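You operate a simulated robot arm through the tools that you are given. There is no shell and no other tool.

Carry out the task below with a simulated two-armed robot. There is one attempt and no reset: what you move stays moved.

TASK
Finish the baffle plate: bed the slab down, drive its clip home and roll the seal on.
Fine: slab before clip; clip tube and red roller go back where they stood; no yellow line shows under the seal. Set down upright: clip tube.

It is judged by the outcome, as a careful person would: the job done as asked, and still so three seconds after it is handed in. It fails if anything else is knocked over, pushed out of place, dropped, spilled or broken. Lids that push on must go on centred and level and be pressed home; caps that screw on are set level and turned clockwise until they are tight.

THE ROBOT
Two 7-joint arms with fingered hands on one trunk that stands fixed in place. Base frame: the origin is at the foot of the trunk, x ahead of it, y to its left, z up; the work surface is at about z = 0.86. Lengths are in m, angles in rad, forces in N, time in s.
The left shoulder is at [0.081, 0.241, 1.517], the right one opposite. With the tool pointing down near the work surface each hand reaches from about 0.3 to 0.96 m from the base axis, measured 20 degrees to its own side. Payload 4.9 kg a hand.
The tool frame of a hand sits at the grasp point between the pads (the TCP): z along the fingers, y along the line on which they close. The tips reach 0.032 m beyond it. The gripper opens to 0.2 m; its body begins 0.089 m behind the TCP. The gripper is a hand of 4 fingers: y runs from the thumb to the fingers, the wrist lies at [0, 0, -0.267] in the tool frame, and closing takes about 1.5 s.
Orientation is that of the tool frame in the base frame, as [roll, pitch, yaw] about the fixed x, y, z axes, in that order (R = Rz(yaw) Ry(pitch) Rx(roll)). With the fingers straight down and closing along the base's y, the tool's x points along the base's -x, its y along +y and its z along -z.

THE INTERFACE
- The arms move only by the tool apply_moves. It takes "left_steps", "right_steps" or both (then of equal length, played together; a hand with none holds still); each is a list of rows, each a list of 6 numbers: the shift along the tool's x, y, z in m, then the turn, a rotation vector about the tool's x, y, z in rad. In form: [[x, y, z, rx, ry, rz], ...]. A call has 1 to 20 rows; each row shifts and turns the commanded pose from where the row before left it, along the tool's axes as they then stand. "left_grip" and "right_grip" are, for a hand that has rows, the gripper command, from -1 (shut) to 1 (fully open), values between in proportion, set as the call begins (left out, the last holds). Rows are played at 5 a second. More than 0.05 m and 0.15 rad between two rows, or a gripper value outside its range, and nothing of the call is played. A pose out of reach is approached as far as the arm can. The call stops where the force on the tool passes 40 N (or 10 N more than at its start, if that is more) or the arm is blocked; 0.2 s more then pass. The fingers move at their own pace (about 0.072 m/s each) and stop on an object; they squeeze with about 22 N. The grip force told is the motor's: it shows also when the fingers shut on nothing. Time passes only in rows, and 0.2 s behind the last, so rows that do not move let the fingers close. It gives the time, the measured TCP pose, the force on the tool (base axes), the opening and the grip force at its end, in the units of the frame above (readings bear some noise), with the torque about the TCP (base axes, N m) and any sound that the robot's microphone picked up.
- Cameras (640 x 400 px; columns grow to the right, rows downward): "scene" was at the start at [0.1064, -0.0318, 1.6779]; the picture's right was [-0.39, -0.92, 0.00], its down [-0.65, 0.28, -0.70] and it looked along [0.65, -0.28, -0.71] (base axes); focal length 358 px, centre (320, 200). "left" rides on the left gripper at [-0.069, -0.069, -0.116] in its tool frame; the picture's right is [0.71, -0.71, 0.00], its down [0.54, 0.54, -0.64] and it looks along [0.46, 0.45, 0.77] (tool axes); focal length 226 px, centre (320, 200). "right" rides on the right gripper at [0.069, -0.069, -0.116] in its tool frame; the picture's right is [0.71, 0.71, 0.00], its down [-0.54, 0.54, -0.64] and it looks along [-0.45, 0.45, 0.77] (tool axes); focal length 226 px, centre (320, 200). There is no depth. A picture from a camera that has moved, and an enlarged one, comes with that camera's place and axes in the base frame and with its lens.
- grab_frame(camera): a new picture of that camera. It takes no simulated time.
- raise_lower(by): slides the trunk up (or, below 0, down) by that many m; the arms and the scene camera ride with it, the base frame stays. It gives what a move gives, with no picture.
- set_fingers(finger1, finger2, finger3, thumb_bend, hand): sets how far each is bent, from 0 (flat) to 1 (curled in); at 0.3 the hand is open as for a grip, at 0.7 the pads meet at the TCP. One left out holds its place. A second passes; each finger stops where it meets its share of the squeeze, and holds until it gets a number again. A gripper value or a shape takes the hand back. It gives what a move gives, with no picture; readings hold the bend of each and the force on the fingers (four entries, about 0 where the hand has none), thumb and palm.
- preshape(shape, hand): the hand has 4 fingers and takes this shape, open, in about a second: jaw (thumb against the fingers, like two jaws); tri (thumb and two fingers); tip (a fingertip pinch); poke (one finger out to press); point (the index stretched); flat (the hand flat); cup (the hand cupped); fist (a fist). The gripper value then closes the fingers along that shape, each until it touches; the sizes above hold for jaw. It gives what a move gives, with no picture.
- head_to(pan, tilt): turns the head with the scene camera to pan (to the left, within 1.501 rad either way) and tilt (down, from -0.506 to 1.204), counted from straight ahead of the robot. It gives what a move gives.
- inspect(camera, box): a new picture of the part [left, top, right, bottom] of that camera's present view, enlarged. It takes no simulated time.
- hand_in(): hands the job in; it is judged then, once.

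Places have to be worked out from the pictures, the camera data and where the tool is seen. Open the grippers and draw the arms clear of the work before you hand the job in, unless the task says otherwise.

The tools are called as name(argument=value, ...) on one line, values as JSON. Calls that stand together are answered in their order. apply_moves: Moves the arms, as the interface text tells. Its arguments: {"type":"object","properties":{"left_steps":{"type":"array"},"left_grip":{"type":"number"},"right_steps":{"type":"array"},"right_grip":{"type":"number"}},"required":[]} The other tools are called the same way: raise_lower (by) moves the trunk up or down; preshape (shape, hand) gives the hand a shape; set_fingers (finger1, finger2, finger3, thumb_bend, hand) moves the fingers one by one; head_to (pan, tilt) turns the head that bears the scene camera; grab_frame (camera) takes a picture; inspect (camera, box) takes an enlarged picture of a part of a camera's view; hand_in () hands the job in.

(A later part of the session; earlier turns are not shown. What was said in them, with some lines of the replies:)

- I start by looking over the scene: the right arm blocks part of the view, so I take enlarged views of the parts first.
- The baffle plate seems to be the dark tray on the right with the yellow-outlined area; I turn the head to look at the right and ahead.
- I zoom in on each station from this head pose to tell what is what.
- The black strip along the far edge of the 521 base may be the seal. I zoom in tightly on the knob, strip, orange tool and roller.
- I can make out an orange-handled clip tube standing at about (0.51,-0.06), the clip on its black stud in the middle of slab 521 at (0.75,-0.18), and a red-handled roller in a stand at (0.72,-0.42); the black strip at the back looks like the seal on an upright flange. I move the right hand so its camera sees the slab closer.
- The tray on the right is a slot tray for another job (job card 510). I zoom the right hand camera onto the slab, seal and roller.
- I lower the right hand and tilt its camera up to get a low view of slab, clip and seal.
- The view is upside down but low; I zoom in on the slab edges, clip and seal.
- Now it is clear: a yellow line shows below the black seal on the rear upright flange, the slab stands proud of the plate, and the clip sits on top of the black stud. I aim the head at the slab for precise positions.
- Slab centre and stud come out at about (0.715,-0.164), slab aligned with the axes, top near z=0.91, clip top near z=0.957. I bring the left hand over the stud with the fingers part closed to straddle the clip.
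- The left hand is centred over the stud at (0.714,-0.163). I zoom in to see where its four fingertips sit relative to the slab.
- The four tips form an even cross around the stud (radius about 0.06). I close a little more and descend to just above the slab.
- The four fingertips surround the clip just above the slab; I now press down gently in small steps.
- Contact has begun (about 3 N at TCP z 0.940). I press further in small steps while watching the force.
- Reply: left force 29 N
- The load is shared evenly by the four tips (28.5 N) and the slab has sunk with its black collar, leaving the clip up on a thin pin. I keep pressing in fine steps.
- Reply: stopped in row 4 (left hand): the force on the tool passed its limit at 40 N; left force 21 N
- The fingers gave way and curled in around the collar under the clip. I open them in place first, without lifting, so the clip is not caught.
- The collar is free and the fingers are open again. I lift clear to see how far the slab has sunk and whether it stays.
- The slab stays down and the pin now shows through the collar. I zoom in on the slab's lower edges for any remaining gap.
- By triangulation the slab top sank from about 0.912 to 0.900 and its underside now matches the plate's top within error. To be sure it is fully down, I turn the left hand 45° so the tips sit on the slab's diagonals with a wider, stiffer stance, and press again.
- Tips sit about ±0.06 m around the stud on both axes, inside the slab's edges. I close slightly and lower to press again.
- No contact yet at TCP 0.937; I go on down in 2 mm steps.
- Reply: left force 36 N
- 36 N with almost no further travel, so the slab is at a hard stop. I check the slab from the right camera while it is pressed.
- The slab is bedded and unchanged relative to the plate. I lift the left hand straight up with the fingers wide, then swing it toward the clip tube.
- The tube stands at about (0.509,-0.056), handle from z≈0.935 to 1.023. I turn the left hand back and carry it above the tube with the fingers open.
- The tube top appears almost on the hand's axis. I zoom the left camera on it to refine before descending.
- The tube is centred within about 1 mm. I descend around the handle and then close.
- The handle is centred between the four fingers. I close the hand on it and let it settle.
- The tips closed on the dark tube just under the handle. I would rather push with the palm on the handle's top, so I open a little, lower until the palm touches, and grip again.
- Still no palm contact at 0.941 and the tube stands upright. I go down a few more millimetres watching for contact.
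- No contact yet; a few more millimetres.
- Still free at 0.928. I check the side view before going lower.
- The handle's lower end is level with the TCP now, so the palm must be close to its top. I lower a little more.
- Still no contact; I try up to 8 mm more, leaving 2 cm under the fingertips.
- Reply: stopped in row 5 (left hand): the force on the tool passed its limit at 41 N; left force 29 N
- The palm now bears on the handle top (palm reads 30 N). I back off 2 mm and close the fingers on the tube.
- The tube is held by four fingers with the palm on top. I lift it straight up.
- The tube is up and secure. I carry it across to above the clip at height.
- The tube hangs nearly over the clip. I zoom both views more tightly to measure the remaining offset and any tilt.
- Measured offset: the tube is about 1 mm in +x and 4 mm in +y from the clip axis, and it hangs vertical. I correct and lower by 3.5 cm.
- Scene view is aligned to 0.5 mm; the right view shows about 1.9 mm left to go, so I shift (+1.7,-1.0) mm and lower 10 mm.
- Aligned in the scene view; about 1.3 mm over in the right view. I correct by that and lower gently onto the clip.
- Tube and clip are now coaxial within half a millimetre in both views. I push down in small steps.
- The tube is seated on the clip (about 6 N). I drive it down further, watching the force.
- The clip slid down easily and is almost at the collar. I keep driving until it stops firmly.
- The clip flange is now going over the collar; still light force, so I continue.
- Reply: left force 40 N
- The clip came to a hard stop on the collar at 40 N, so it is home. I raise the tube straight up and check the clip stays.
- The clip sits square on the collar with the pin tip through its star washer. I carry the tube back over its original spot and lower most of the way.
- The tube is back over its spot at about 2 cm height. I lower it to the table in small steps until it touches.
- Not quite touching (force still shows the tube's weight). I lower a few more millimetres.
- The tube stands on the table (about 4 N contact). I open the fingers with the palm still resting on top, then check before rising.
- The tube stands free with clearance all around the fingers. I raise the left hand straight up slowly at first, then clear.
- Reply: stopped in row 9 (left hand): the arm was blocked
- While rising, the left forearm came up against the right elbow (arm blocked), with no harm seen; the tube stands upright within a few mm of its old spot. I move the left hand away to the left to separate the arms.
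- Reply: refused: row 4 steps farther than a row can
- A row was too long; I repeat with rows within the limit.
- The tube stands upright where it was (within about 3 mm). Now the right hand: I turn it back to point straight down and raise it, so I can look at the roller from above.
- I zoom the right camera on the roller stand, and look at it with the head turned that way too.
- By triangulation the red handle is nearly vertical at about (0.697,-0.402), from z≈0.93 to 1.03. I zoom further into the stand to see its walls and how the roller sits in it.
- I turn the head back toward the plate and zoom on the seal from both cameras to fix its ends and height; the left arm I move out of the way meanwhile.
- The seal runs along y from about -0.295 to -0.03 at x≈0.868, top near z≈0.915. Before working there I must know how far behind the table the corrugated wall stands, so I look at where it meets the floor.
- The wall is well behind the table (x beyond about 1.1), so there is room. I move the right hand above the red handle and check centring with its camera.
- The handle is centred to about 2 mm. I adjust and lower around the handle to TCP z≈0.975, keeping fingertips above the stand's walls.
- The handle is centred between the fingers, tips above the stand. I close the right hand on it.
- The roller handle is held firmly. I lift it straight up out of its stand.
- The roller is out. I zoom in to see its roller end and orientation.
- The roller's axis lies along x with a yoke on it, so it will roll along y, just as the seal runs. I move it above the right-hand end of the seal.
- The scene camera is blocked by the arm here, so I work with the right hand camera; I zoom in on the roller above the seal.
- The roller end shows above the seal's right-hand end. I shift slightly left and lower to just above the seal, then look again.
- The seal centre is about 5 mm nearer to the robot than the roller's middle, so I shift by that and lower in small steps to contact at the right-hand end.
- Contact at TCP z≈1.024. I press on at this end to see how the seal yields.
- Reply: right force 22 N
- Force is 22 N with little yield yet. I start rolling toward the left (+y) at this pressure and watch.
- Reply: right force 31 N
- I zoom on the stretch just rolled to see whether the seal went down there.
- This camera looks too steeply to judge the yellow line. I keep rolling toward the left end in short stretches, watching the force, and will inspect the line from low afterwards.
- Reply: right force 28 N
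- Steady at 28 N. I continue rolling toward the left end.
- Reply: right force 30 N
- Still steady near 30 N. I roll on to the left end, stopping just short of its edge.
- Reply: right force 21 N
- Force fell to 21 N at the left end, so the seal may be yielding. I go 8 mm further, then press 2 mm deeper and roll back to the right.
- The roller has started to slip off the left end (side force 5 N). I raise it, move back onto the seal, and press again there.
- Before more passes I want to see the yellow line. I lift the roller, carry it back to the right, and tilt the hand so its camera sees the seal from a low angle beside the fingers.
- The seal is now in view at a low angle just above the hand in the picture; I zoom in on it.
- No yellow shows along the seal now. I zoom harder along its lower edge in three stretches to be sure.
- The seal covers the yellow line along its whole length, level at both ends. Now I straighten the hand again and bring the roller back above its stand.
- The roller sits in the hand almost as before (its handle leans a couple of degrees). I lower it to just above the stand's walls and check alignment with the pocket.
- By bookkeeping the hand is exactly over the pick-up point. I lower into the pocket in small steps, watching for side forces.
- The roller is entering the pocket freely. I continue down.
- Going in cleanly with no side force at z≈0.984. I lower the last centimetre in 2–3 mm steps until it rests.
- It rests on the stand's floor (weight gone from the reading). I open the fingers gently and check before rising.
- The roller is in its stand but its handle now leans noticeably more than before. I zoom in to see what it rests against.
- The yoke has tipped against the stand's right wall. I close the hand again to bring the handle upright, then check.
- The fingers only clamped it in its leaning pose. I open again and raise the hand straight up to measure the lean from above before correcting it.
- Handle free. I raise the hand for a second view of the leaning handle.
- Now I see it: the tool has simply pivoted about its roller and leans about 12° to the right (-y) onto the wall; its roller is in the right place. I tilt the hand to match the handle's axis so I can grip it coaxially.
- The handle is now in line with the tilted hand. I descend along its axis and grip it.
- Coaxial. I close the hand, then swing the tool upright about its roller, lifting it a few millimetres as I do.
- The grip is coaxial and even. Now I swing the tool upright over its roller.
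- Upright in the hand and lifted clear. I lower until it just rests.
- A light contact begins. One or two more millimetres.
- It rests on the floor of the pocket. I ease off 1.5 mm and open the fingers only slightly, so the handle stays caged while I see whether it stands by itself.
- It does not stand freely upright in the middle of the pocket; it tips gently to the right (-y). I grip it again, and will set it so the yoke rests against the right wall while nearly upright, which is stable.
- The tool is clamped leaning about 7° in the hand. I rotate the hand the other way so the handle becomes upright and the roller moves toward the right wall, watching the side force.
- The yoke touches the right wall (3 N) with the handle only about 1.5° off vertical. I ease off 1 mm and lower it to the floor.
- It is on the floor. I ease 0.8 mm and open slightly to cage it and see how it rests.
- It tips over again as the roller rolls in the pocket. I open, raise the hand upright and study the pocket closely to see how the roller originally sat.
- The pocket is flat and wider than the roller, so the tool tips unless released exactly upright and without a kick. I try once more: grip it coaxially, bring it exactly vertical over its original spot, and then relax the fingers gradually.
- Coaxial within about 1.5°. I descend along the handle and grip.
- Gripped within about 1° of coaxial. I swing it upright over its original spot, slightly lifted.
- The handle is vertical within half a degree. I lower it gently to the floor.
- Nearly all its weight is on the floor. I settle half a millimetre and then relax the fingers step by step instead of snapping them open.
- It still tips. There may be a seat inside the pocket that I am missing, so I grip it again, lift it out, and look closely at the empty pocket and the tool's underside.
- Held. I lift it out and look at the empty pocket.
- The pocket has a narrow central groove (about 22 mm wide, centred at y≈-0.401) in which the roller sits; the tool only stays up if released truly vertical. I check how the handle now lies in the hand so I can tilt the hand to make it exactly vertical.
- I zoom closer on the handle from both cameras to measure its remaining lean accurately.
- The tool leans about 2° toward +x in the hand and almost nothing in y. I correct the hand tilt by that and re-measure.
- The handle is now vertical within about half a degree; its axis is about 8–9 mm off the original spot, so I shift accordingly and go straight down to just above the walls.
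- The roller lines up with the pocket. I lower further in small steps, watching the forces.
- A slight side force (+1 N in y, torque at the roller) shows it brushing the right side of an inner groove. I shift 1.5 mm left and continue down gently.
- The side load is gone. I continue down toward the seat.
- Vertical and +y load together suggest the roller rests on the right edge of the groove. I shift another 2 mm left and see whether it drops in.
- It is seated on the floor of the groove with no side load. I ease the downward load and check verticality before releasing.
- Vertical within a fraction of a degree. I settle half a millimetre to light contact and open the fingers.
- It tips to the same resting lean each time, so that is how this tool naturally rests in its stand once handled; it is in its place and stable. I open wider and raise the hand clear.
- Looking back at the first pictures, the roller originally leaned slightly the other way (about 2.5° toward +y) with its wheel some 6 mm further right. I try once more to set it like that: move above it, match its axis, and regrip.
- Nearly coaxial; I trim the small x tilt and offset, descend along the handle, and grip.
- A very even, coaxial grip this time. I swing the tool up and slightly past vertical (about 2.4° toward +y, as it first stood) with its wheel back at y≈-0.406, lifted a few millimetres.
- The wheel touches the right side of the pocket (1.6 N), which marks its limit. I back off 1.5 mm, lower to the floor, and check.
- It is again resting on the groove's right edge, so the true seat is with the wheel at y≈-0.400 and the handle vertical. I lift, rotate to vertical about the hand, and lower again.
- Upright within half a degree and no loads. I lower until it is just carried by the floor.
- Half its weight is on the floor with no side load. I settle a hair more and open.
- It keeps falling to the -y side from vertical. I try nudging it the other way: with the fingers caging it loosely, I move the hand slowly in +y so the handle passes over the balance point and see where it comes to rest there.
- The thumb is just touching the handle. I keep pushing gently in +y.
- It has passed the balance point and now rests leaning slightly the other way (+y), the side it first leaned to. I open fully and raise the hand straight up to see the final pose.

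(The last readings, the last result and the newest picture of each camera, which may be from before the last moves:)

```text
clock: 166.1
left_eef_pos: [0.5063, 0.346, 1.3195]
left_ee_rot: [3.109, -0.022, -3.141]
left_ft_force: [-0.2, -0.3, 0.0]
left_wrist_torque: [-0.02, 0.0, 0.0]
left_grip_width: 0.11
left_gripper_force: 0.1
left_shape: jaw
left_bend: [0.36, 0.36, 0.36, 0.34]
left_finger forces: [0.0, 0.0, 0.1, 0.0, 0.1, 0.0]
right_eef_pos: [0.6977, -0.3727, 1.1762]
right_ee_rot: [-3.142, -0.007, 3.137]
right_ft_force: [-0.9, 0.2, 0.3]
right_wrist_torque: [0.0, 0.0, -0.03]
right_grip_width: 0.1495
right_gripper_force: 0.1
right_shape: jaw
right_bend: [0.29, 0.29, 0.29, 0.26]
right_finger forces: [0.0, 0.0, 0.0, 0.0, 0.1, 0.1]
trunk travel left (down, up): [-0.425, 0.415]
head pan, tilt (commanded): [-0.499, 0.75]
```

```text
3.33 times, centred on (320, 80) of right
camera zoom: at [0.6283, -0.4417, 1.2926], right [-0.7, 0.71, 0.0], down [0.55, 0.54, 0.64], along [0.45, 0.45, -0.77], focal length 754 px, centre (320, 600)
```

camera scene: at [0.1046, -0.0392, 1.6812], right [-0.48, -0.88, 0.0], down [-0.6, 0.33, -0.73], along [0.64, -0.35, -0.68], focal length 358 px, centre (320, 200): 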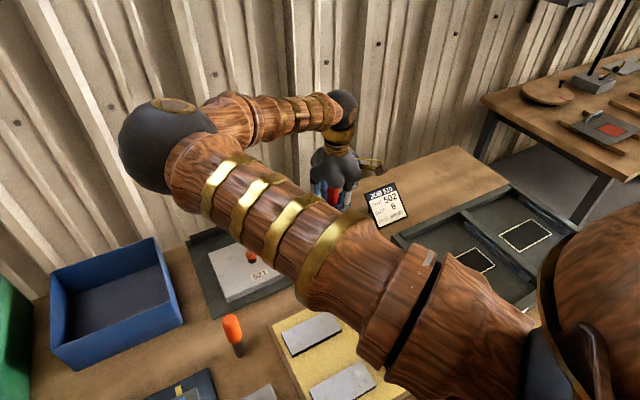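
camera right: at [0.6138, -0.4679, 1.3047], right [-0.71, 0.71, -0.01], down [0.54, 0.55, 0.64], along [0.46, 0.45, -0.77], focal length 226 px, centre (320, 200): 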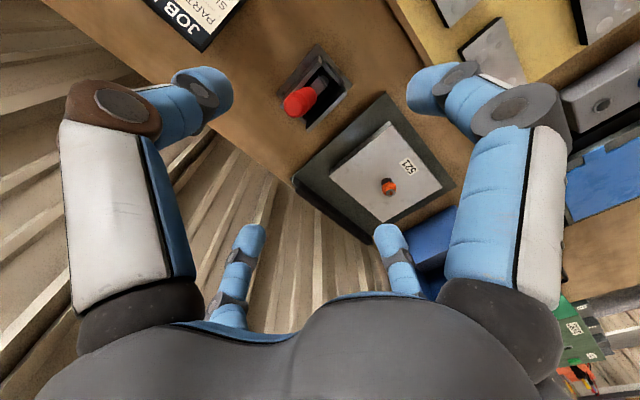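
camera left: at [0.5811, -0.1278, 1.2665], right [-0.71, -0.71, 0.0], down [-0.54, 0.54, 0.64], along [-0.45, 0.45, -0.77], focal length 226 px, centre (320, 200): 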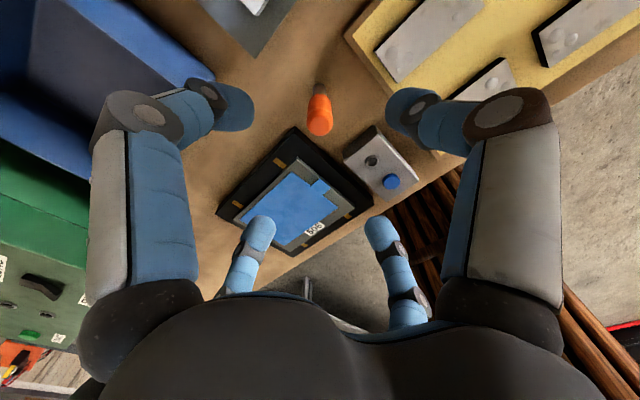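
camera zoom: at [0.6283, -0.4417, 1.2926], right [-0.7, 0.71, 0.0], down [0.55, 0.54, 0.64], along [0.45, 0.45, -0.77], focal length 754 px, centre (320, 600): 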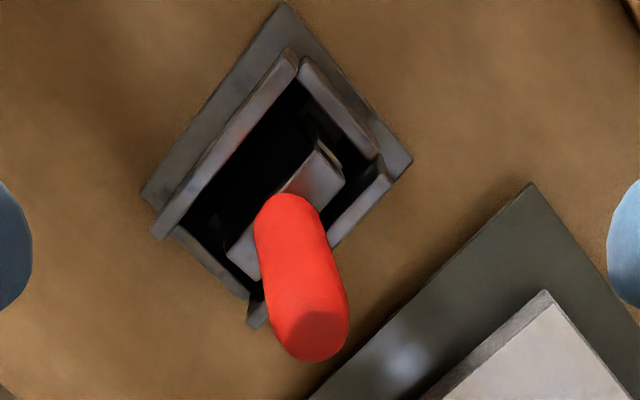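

The tool rests stably in its stand, leaning about 11° the way it first tended (its wheel within a few mm of where it was). I draw the right arm clear to its starting place and look over the whole bench.

apply_moves(right_steps=[[0, 0, -0.042, 0, 0, 0], [0, 0, -0.042, 0, 0, 0], [0, 0, -0.04, 0, 0, 0], [0.022, -0.038, 0, 0, 0, 0], [0.022, -0.038, 0, 0, 0, 0], [0.022, -0.038, 0, 0, 0, 0], [0.022, -0.038, 0, 0, 0, 0], [0.022, -0.038, 0, 0, 0, 0], [0, 0, 0, 0, 0, 0]])

head_to(pan=-0.25, tilt=0.8)

grab_frame(camera="scene")

grab_frame(camera="right")

```text
clock: 168.1
left_eef_pos: [0.5076, 0.3461, 1.3212]
left_ee_rot: [3.11, -0.024, -3.141]
left_ft_force: [-0.5, 0.2, 0.1]
left_wrist_torque: [-0.05, -0.02, 0.0]
left_grip_width: 0.1097
left_gripper_force: 0.0
left_shape: jaw
left_bend: [0.36, 0.36, 0.36, 0.34]
left_finger forces: [0.0, 0.1, 0.0, 0.0, 0.0, 0.1]
right_eef_pos: [0.5881, -0.5624, 1.3022]
right_ee_rot: [-3.14, -0.004, 3.137]
right_ft_force: [0.3, 1.5, -0.5]
right_wrist_torque: [-0.03, -0.02, 0.02]
right_grip_width: 0.1495
right_gripper_force: 0.1
right_shape: jaw
right_bend: [0.29, 0.29, 0.29, 0.26]
right_finger forces: [0.0, 0.0, 0.0, 0.0, 0.0, 0.0]
trunk travel left (down, up): [-0.425, 0.415]
head pan, tilt (commanded): [-0.499, 0.75]
```

```text
clock: 168.9
left_eef_pos: [0.5069, 0.3459, 1.321]
left_ee_rot: [3.112, -0.024, 3.141]
left_ft_force: [-0.4, 0.1, -0.4]
left_wrist_torque: [-0.02, 0.01, 0.02]
left_grip_width: 0.1103
left_gripper_force: 0.0
left_shape: jaw
left_bend: [0.36, 0.36, 0.36, 0.34]
left_finger forces: [0.0, 0.0, 0.1, 0.0, 0.0, 0.0]
right_eef_pos: [0.5891, -0.5634, 1.3017]
right_ee_rot: [-3.14, -0.005, 3.136]
right_ft_force: [-0.2, -0.1, 0.3]
right_wrist_torque: [0.0, -0.03, 0.01]
right_grip_width: 0.1499
right_gripper_force: 0.1
right_shape: jaw
right_bend: [0.29, 0.29, 0.29, 0.26]
right_finger forces: [0.0, 0.0, 0.0, 0.1, 0.1, 0.0]
trunk travel left (down, up): [-0.425, 0.415]
head pan, tilt (commanded): [-0.25, 0.799]
```

```text
taken
camera scene: at [0.11, -0.0189, 1.6772], right [-0.25, -0.97, 0.0], down [-0.69, 0.18, -0.7], along [0.68, -0.17, -0.72], focal length 358 px, centre (320, 200)
```

scene: 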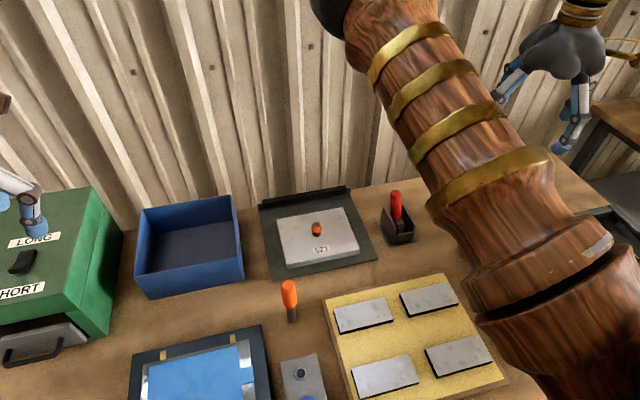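

```text
taken
camera right: at [0.5196, -0.6321, 1.4185], right [-0.7, 0.71, 0.0], down [0.55, 0.54, 0.64], along [0.45, 0.45, -0.77], focal length 226 px, centre (320, 200)
```

right: 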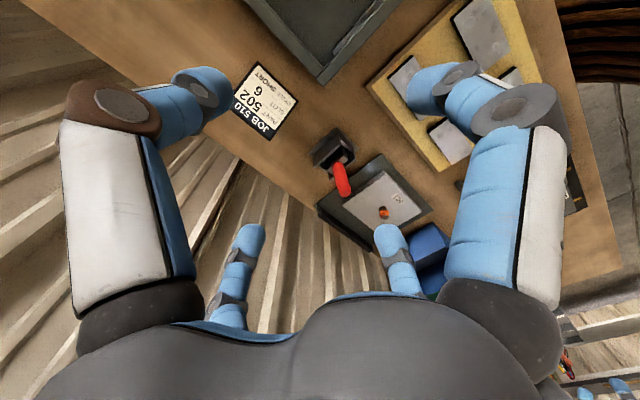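

The bench looks undisturbed. I go back to the very first head pose and compare the same zoomed views with the start.

head_to(pan=0.2, tilt=0.9)

grab_frame(camera="scene")

inspect(camera="scene", box=[490, 190, 570, 270])

inspect(camera="scene", box=[350, 235, 430, 295])

inspect(camera="scene", box=[370, 155, 500, 236])

```text
clock: 169.8
left_eef_pos: [0.5069, 0.3443, 1.3204]
left_ee_rot: [3.111, -0.023, 3.14]
left_ft_force: [1.2, 0.4, -0.2]
left_wrist_torque: [0.07, 0.03, 0.0]
left_grip_width: 0.11
left_gripper_force: 0.1
left_shape: jaw
left_bend: [0.36, 0.36, 0.36, 0.34]
left_finger forces: [0.0, 0.0, 0.1, 0.0, 0.1, 0.1]
right_eef_pos: [0.5885, -0.5629, 1.3012]
right_ee_rot: [3.141, -0.004, 3.136]
right_ft_force: [0.4, 0.1, 0.2]
right_wrist_torque: [-0.03, 0.01, 0.0]
right_grip_width: 0.1498
right_gripper_force: 0.1
right_shape: jaw
right_bend: [0.29, 0.29, 0.29, 0.26]
right_finger forces: [0.0, 0.0, 0.0, 0.1, 0.1, 0.0]
trunk travel left (down, up): [-0.425, 0.415]
head pan, tilt (commanded): [0.201, 0.901]
```

```text
taken
camera scene: at [0.1057, 0.015, 1.6693], right [0.2, -0.98, 0.0], down [-0.77, -0.16, -0.62], along [0.61, 0.12, -0.78], focal length 358 px, centre (320, 200)
```

scene: 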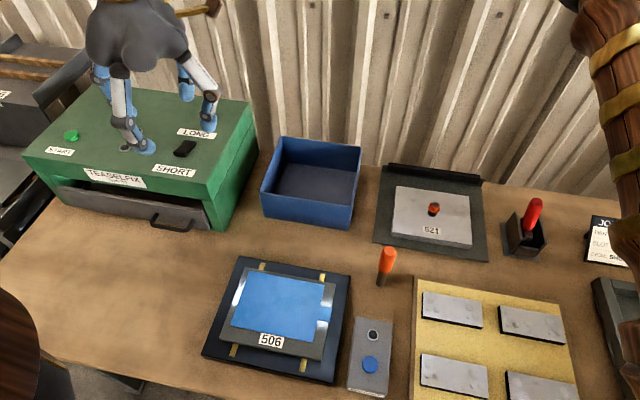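

```text
5.00 times, centred on (530, 230) of scene
camera zoom: at [0.1057, 0.015, 1.6693], right [0.2, -0.98, 0.0], down [-0.77, -0.16, -0.62], along [0.61, 0.12, -0.78], focal length 1790 px, centre (-730, 50)
```

zoom: 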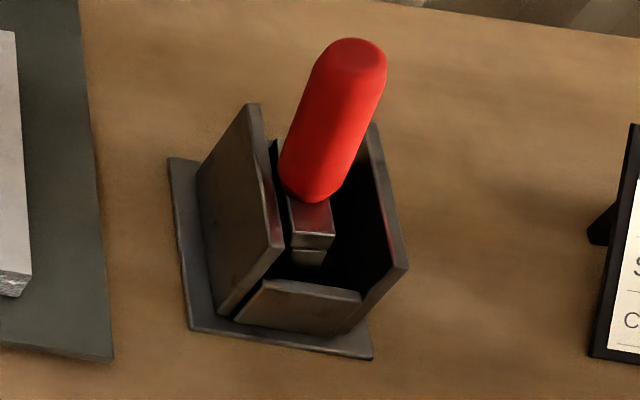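

```text
6.67 times, centred on (390, 265) of scene
camera zoom: at [0.1057, 0.015, 1.6693], right [0.2, -0.98, 0.0], down [-0.77, -0.16, -0.62], along [0.61, 0.12, -0.78], focal length 2387 px, centre (-147, -233)
```

zoom: 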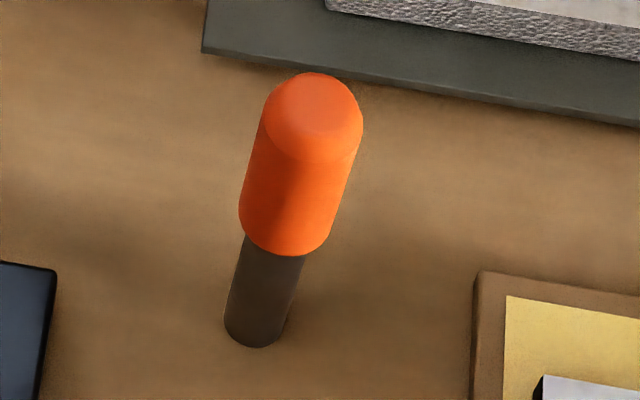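

```text
4.92 times, centred on (435, 196) of scene
camera zoom: at [0.1057, 0.015, 1.6693], right [0.2, -0.98, 0.0], down [-0.77, -0.16, -0.62], along [0.61, 0.12, -0.78], focal length 1762 px, centre (-246, 222)
```

zoom: 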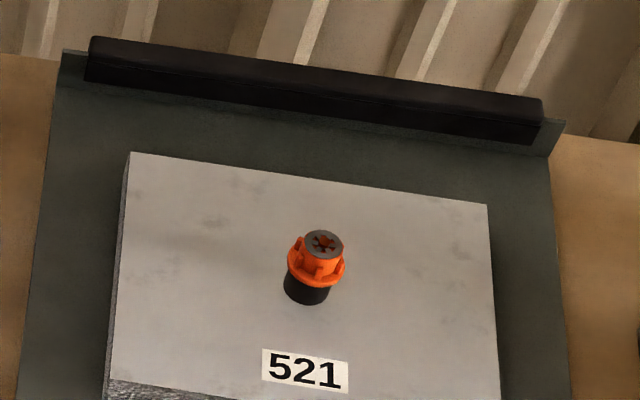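

The stand, plate, tube and other stations are where they were; the clip sits home and the seal is straight. For certainty I take one more low look at the seal's lower edge with the right hand camera, as at the beginning.

apply_moves(right_steps=[[0.017, 0.04, 0, 0, 0, 0], [0.017, 0.04, 0, 0, 0, 0], [0.017, 0.04, 0, 0, 0, 0], [0.017, 0.04, 0, 0, 0, 0], [0, 0, 0.045, 0, 0, 0], [0, 0, 0.045, 0, 0, 0], [0, 0, 0.045, 0, 0, 0], [0, 0, 0.045, 0, 0, 0], [0, 0, 0.035, 0, 0, 0], [0, 0, 0, -0.1, -0.1, 0], [0, 0, 0, -0.1, -0.1, 0], [0, 0, 0, -0.1, -0.1, 0], [0, 0, 0, 0, 0, 0]], right_grip=1)

grab_frame(camera="right")

inspect(camera="right", box=[235, 110, 415, 230])

inspect(camera="right", box=[235, 165, 335, 230])

```text
clock: 172.6
left_eef_pos: [0.5065, 0.3444, 1.3199]
left_ee_rot: [3.112, -0.022, -3.141]
left_ft_force: [0.7, 0.8, 0.4]
left_wrist_torque: [0.01, -0.02, -0.01]
left_grip_width: 0.1098
left_gripper_force: 0.0
left_shape: jaw
left_bend: [0.36, 0.36, 0.36, 0.34]
left_finger forces: [0.1, 0.0, 0.0, 0.0, 0.0, 0.0]
right_eef_pos: [0.5206, -0.4006, 1.0864]
right_ee_rot: [2.833, 0.292, 3.09]
right_ft_force: [-0.1, 0.5, 0.5]
right_wrist_torque: [-0.03, -0.01, -0.02]
right_grip_width: 0.2
right_gripper_force: 0.0
right_shape: jaw
right_bend: [0.3, 0.3, 0.3, 0.3]
right_finger forces: [0.0, 0.0, 0.0, 0.0, 0.0, 0.1]
trunk travel left (down, up): [-0.425, 0.415]
head pan, tilt (commanded): [0.201, 0.901]
```

```text
taken
camera right: at [0.4235, -0.4977, 1.1531], right [-0.7, 0.71, 0.0], down [0.31, 0.31, 0.9], along [0.64, 0.63, -0.44], focal length 226 px, centre (320, 200)
```

right: 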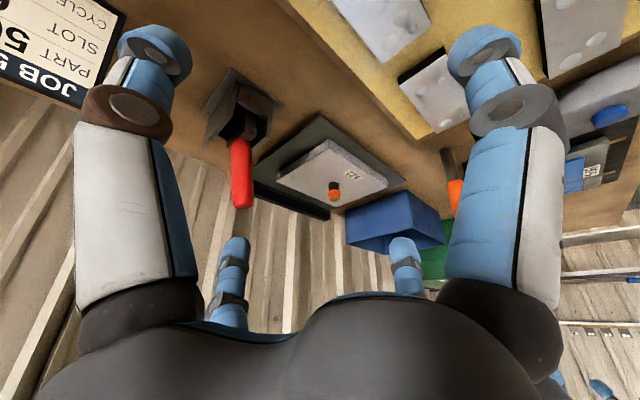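

```text
3.33 times, centred on (325, 170) of right
camera zoom: at [0.4235, -0.4977, 1.1531], right [-0.7, 0.71, 0.0], down [0.31, 0.31, 0.9], along [0.64, 0.63, -0.44], focal length 754 px, centre (303, 300)
```

zoom: 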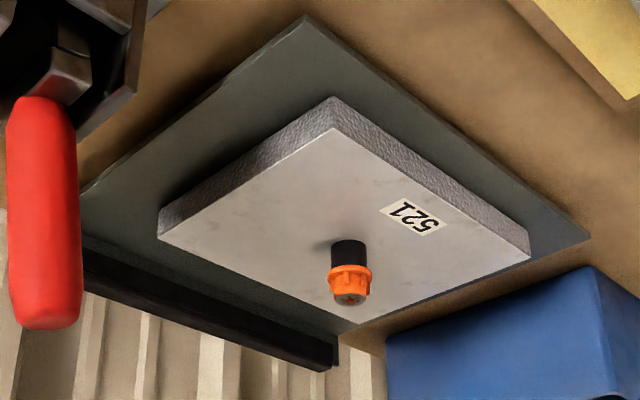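

```text
6.15 times, centred on (285, 198) of right
camera zoom: at [0.4235, -0.4977, 1.1531], right [-0.7, 0.71, 0.0], down [0.31, 0.31, 0.9], along [0.64, 0.63, -0.44], focal length 1391 px, centre (535, 215)
```

zoom: 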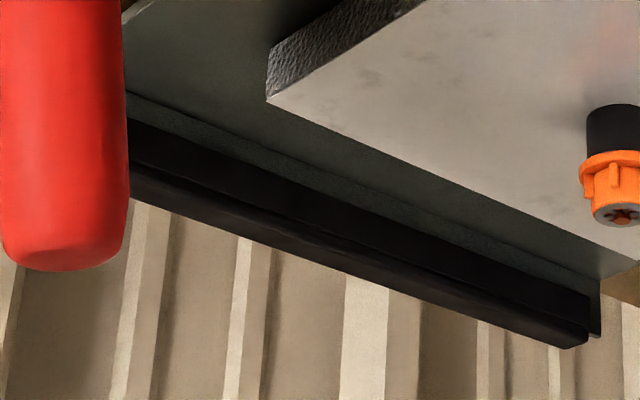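

No yellow shows, the slab is down and the clip is home. I straighten the right hand, withdraw both arms clear with open grippers, and take a last look.

apply_moves(right_steps=[[0, 0, 0, 0.1, 0.1, 0], [0, 0, 0, 0.1, 0.1, 0], [0, 0, 0, 0.1, 0.1, 0], [0, 0, -0.045, 0, 0, 0], [0, 0, -0.045, 0, 0, 0], [0, 0, -0.045, 0, 0, 0], [0, 0, -0.045, 0, 0, 0], [0, 0, -0.035, 0, 0, 0], [-0.017, -0.04, 0, 0, 0, 0], [-0.017, -0.04, 0, 0, 0, 0], [-0.017, -0.04, 0, 0, 0, 0], [-0.017, -0.04, 0, 0, 0, 0]], right_grip=1, left_steps=[[0, 0, 0, 0, 0, 0], [0, 0, 0, 0, 0, 0], [0, 0, 0, 0, 0, 0], [0, 0, 0, 0, 0, 0], [0, 0, 0, 0, 0, 0], [0, 0, 0, 0, 0, 0], [0, 0, 0, 0, 0, 0], [0, 0, 0, 0, 0, 0], [0, 0, -0.01, 0, 0, 0], [0, 0, -0.01, 0, 0, 0], [0, 0, -0.01, 0, 0, 0], [0, 0, -0.01, 0, 0, 0]], left_grip=1)

grab_frame(camera="scene")

inspect(camera="scene", box=[350, 150, 580, 300])

```text
clock: 175.2
left_eef_pos: [0.5082, 0.3421, 1.3621]
left_ee_rot: [3.107, -0.022, -3.14]
left_ft_force: [0.3, -0.8, -0.5]
left_wrist_torque: [0.02, 0.01, -0.01]
left_grip_width: 0.1997
left_gripper_force: 0.0
left_shape: jaw
left_bend: [0.3, 0.3, 0.3, 0.3]
left_finger forces: [0.0, 0.0, 0.0, 0.0, 0.0, 0.1]
right_eef_pos: [0.592, -0.5645, 1.2965]
right_ee_rot: [3.138, -0.006, 3.136]
right_ft_force: [0.2, -0.3, -0.2]
right_wrist_torque: [0.04, 0.01, -0.02]
right_grip_width: 0.2002
right_gripper_force: 0.1
right_shape: jaw
right_bend: [0.3, 0.3, 0.3, 0.3]
right_finger forces: [0.1, 0.1, 0.0, 0.1, 0.0, 0.0]
trunk travel left (down, up): [-0.425, 0.415]
head pan, tilt (commanded): [0.201, 0.901]
```

```text
taken
camera scene: at [0.1069, 0.012, 1.6692], right [0.2, -0.98, 0.0], down [-0.77, -0.16, -0.62], along [0.61, 0.13, -0.78], focal length 358 px, centre (320, 200)
```

scene: 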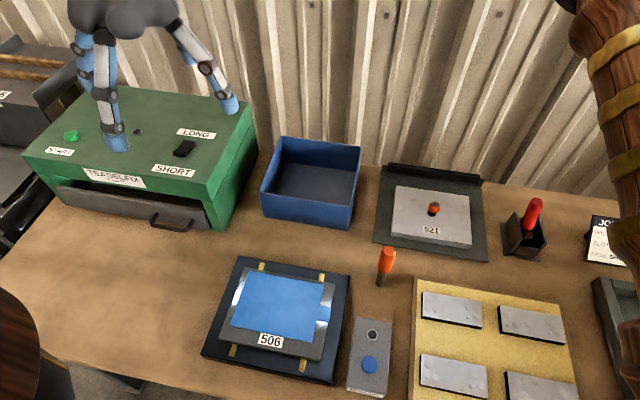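

```text
2.67 times, centred on (465, 225) of scene
camera zoom: at [0.1069, 0.012, 1.6692], right [0.2, -0.98, 0.0], down [-0.77, -0.16, -0.62], along [0.61, 0.13, -0.78], focal length 955 px, centre (-67, 133)
```

zoom: 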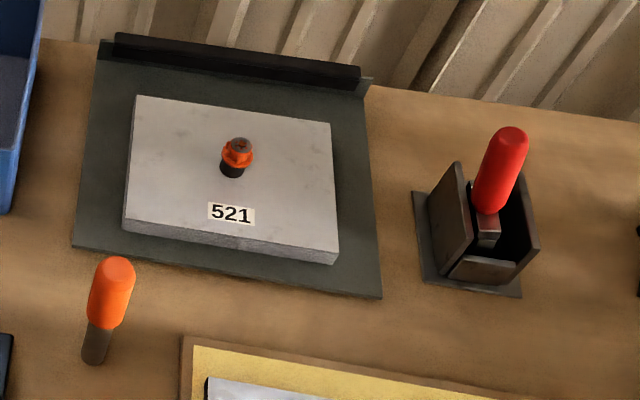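

Slab bedded, clip home on its collar, no yellow under the seal, tube standing upright at its spot, roller back in its stand, arms clear with open grippers. I hand the job in.

hand_in()

```text
The job is handed in.
```

I handed the job in with the baffle plate finished. The one thing not quite as I found it is the red roller, which leans in its stand.

- **Slab:** bedded first. It went down about 10–12 mm to a firm stop, and pressing again at 36 N moved it no further.
- **Clip:** driven down after the slab to a hard stop on its collar at 40 N. The pin tip shows through the washer. No click was reported.
- **Seal:** rolled on along its whole length at about 20–30 N. Close-up views from a low angle show no yellow line anywhere under it.
- **Clip tube:** standing upright, about 4 mm from where it first stood.
- **Red roller:** back in its stand with its wheel within a few mm of where it was. It started almost upright but now leans about 11° toward the plate. Each time I released it upright in the stand it tipped over to one side or the other.

Lifting the left arm once, I bumped it against the right elbow, and I saw no effect on the work. Nothing else on the bench looks moved. Both hands are open and clear of the work.
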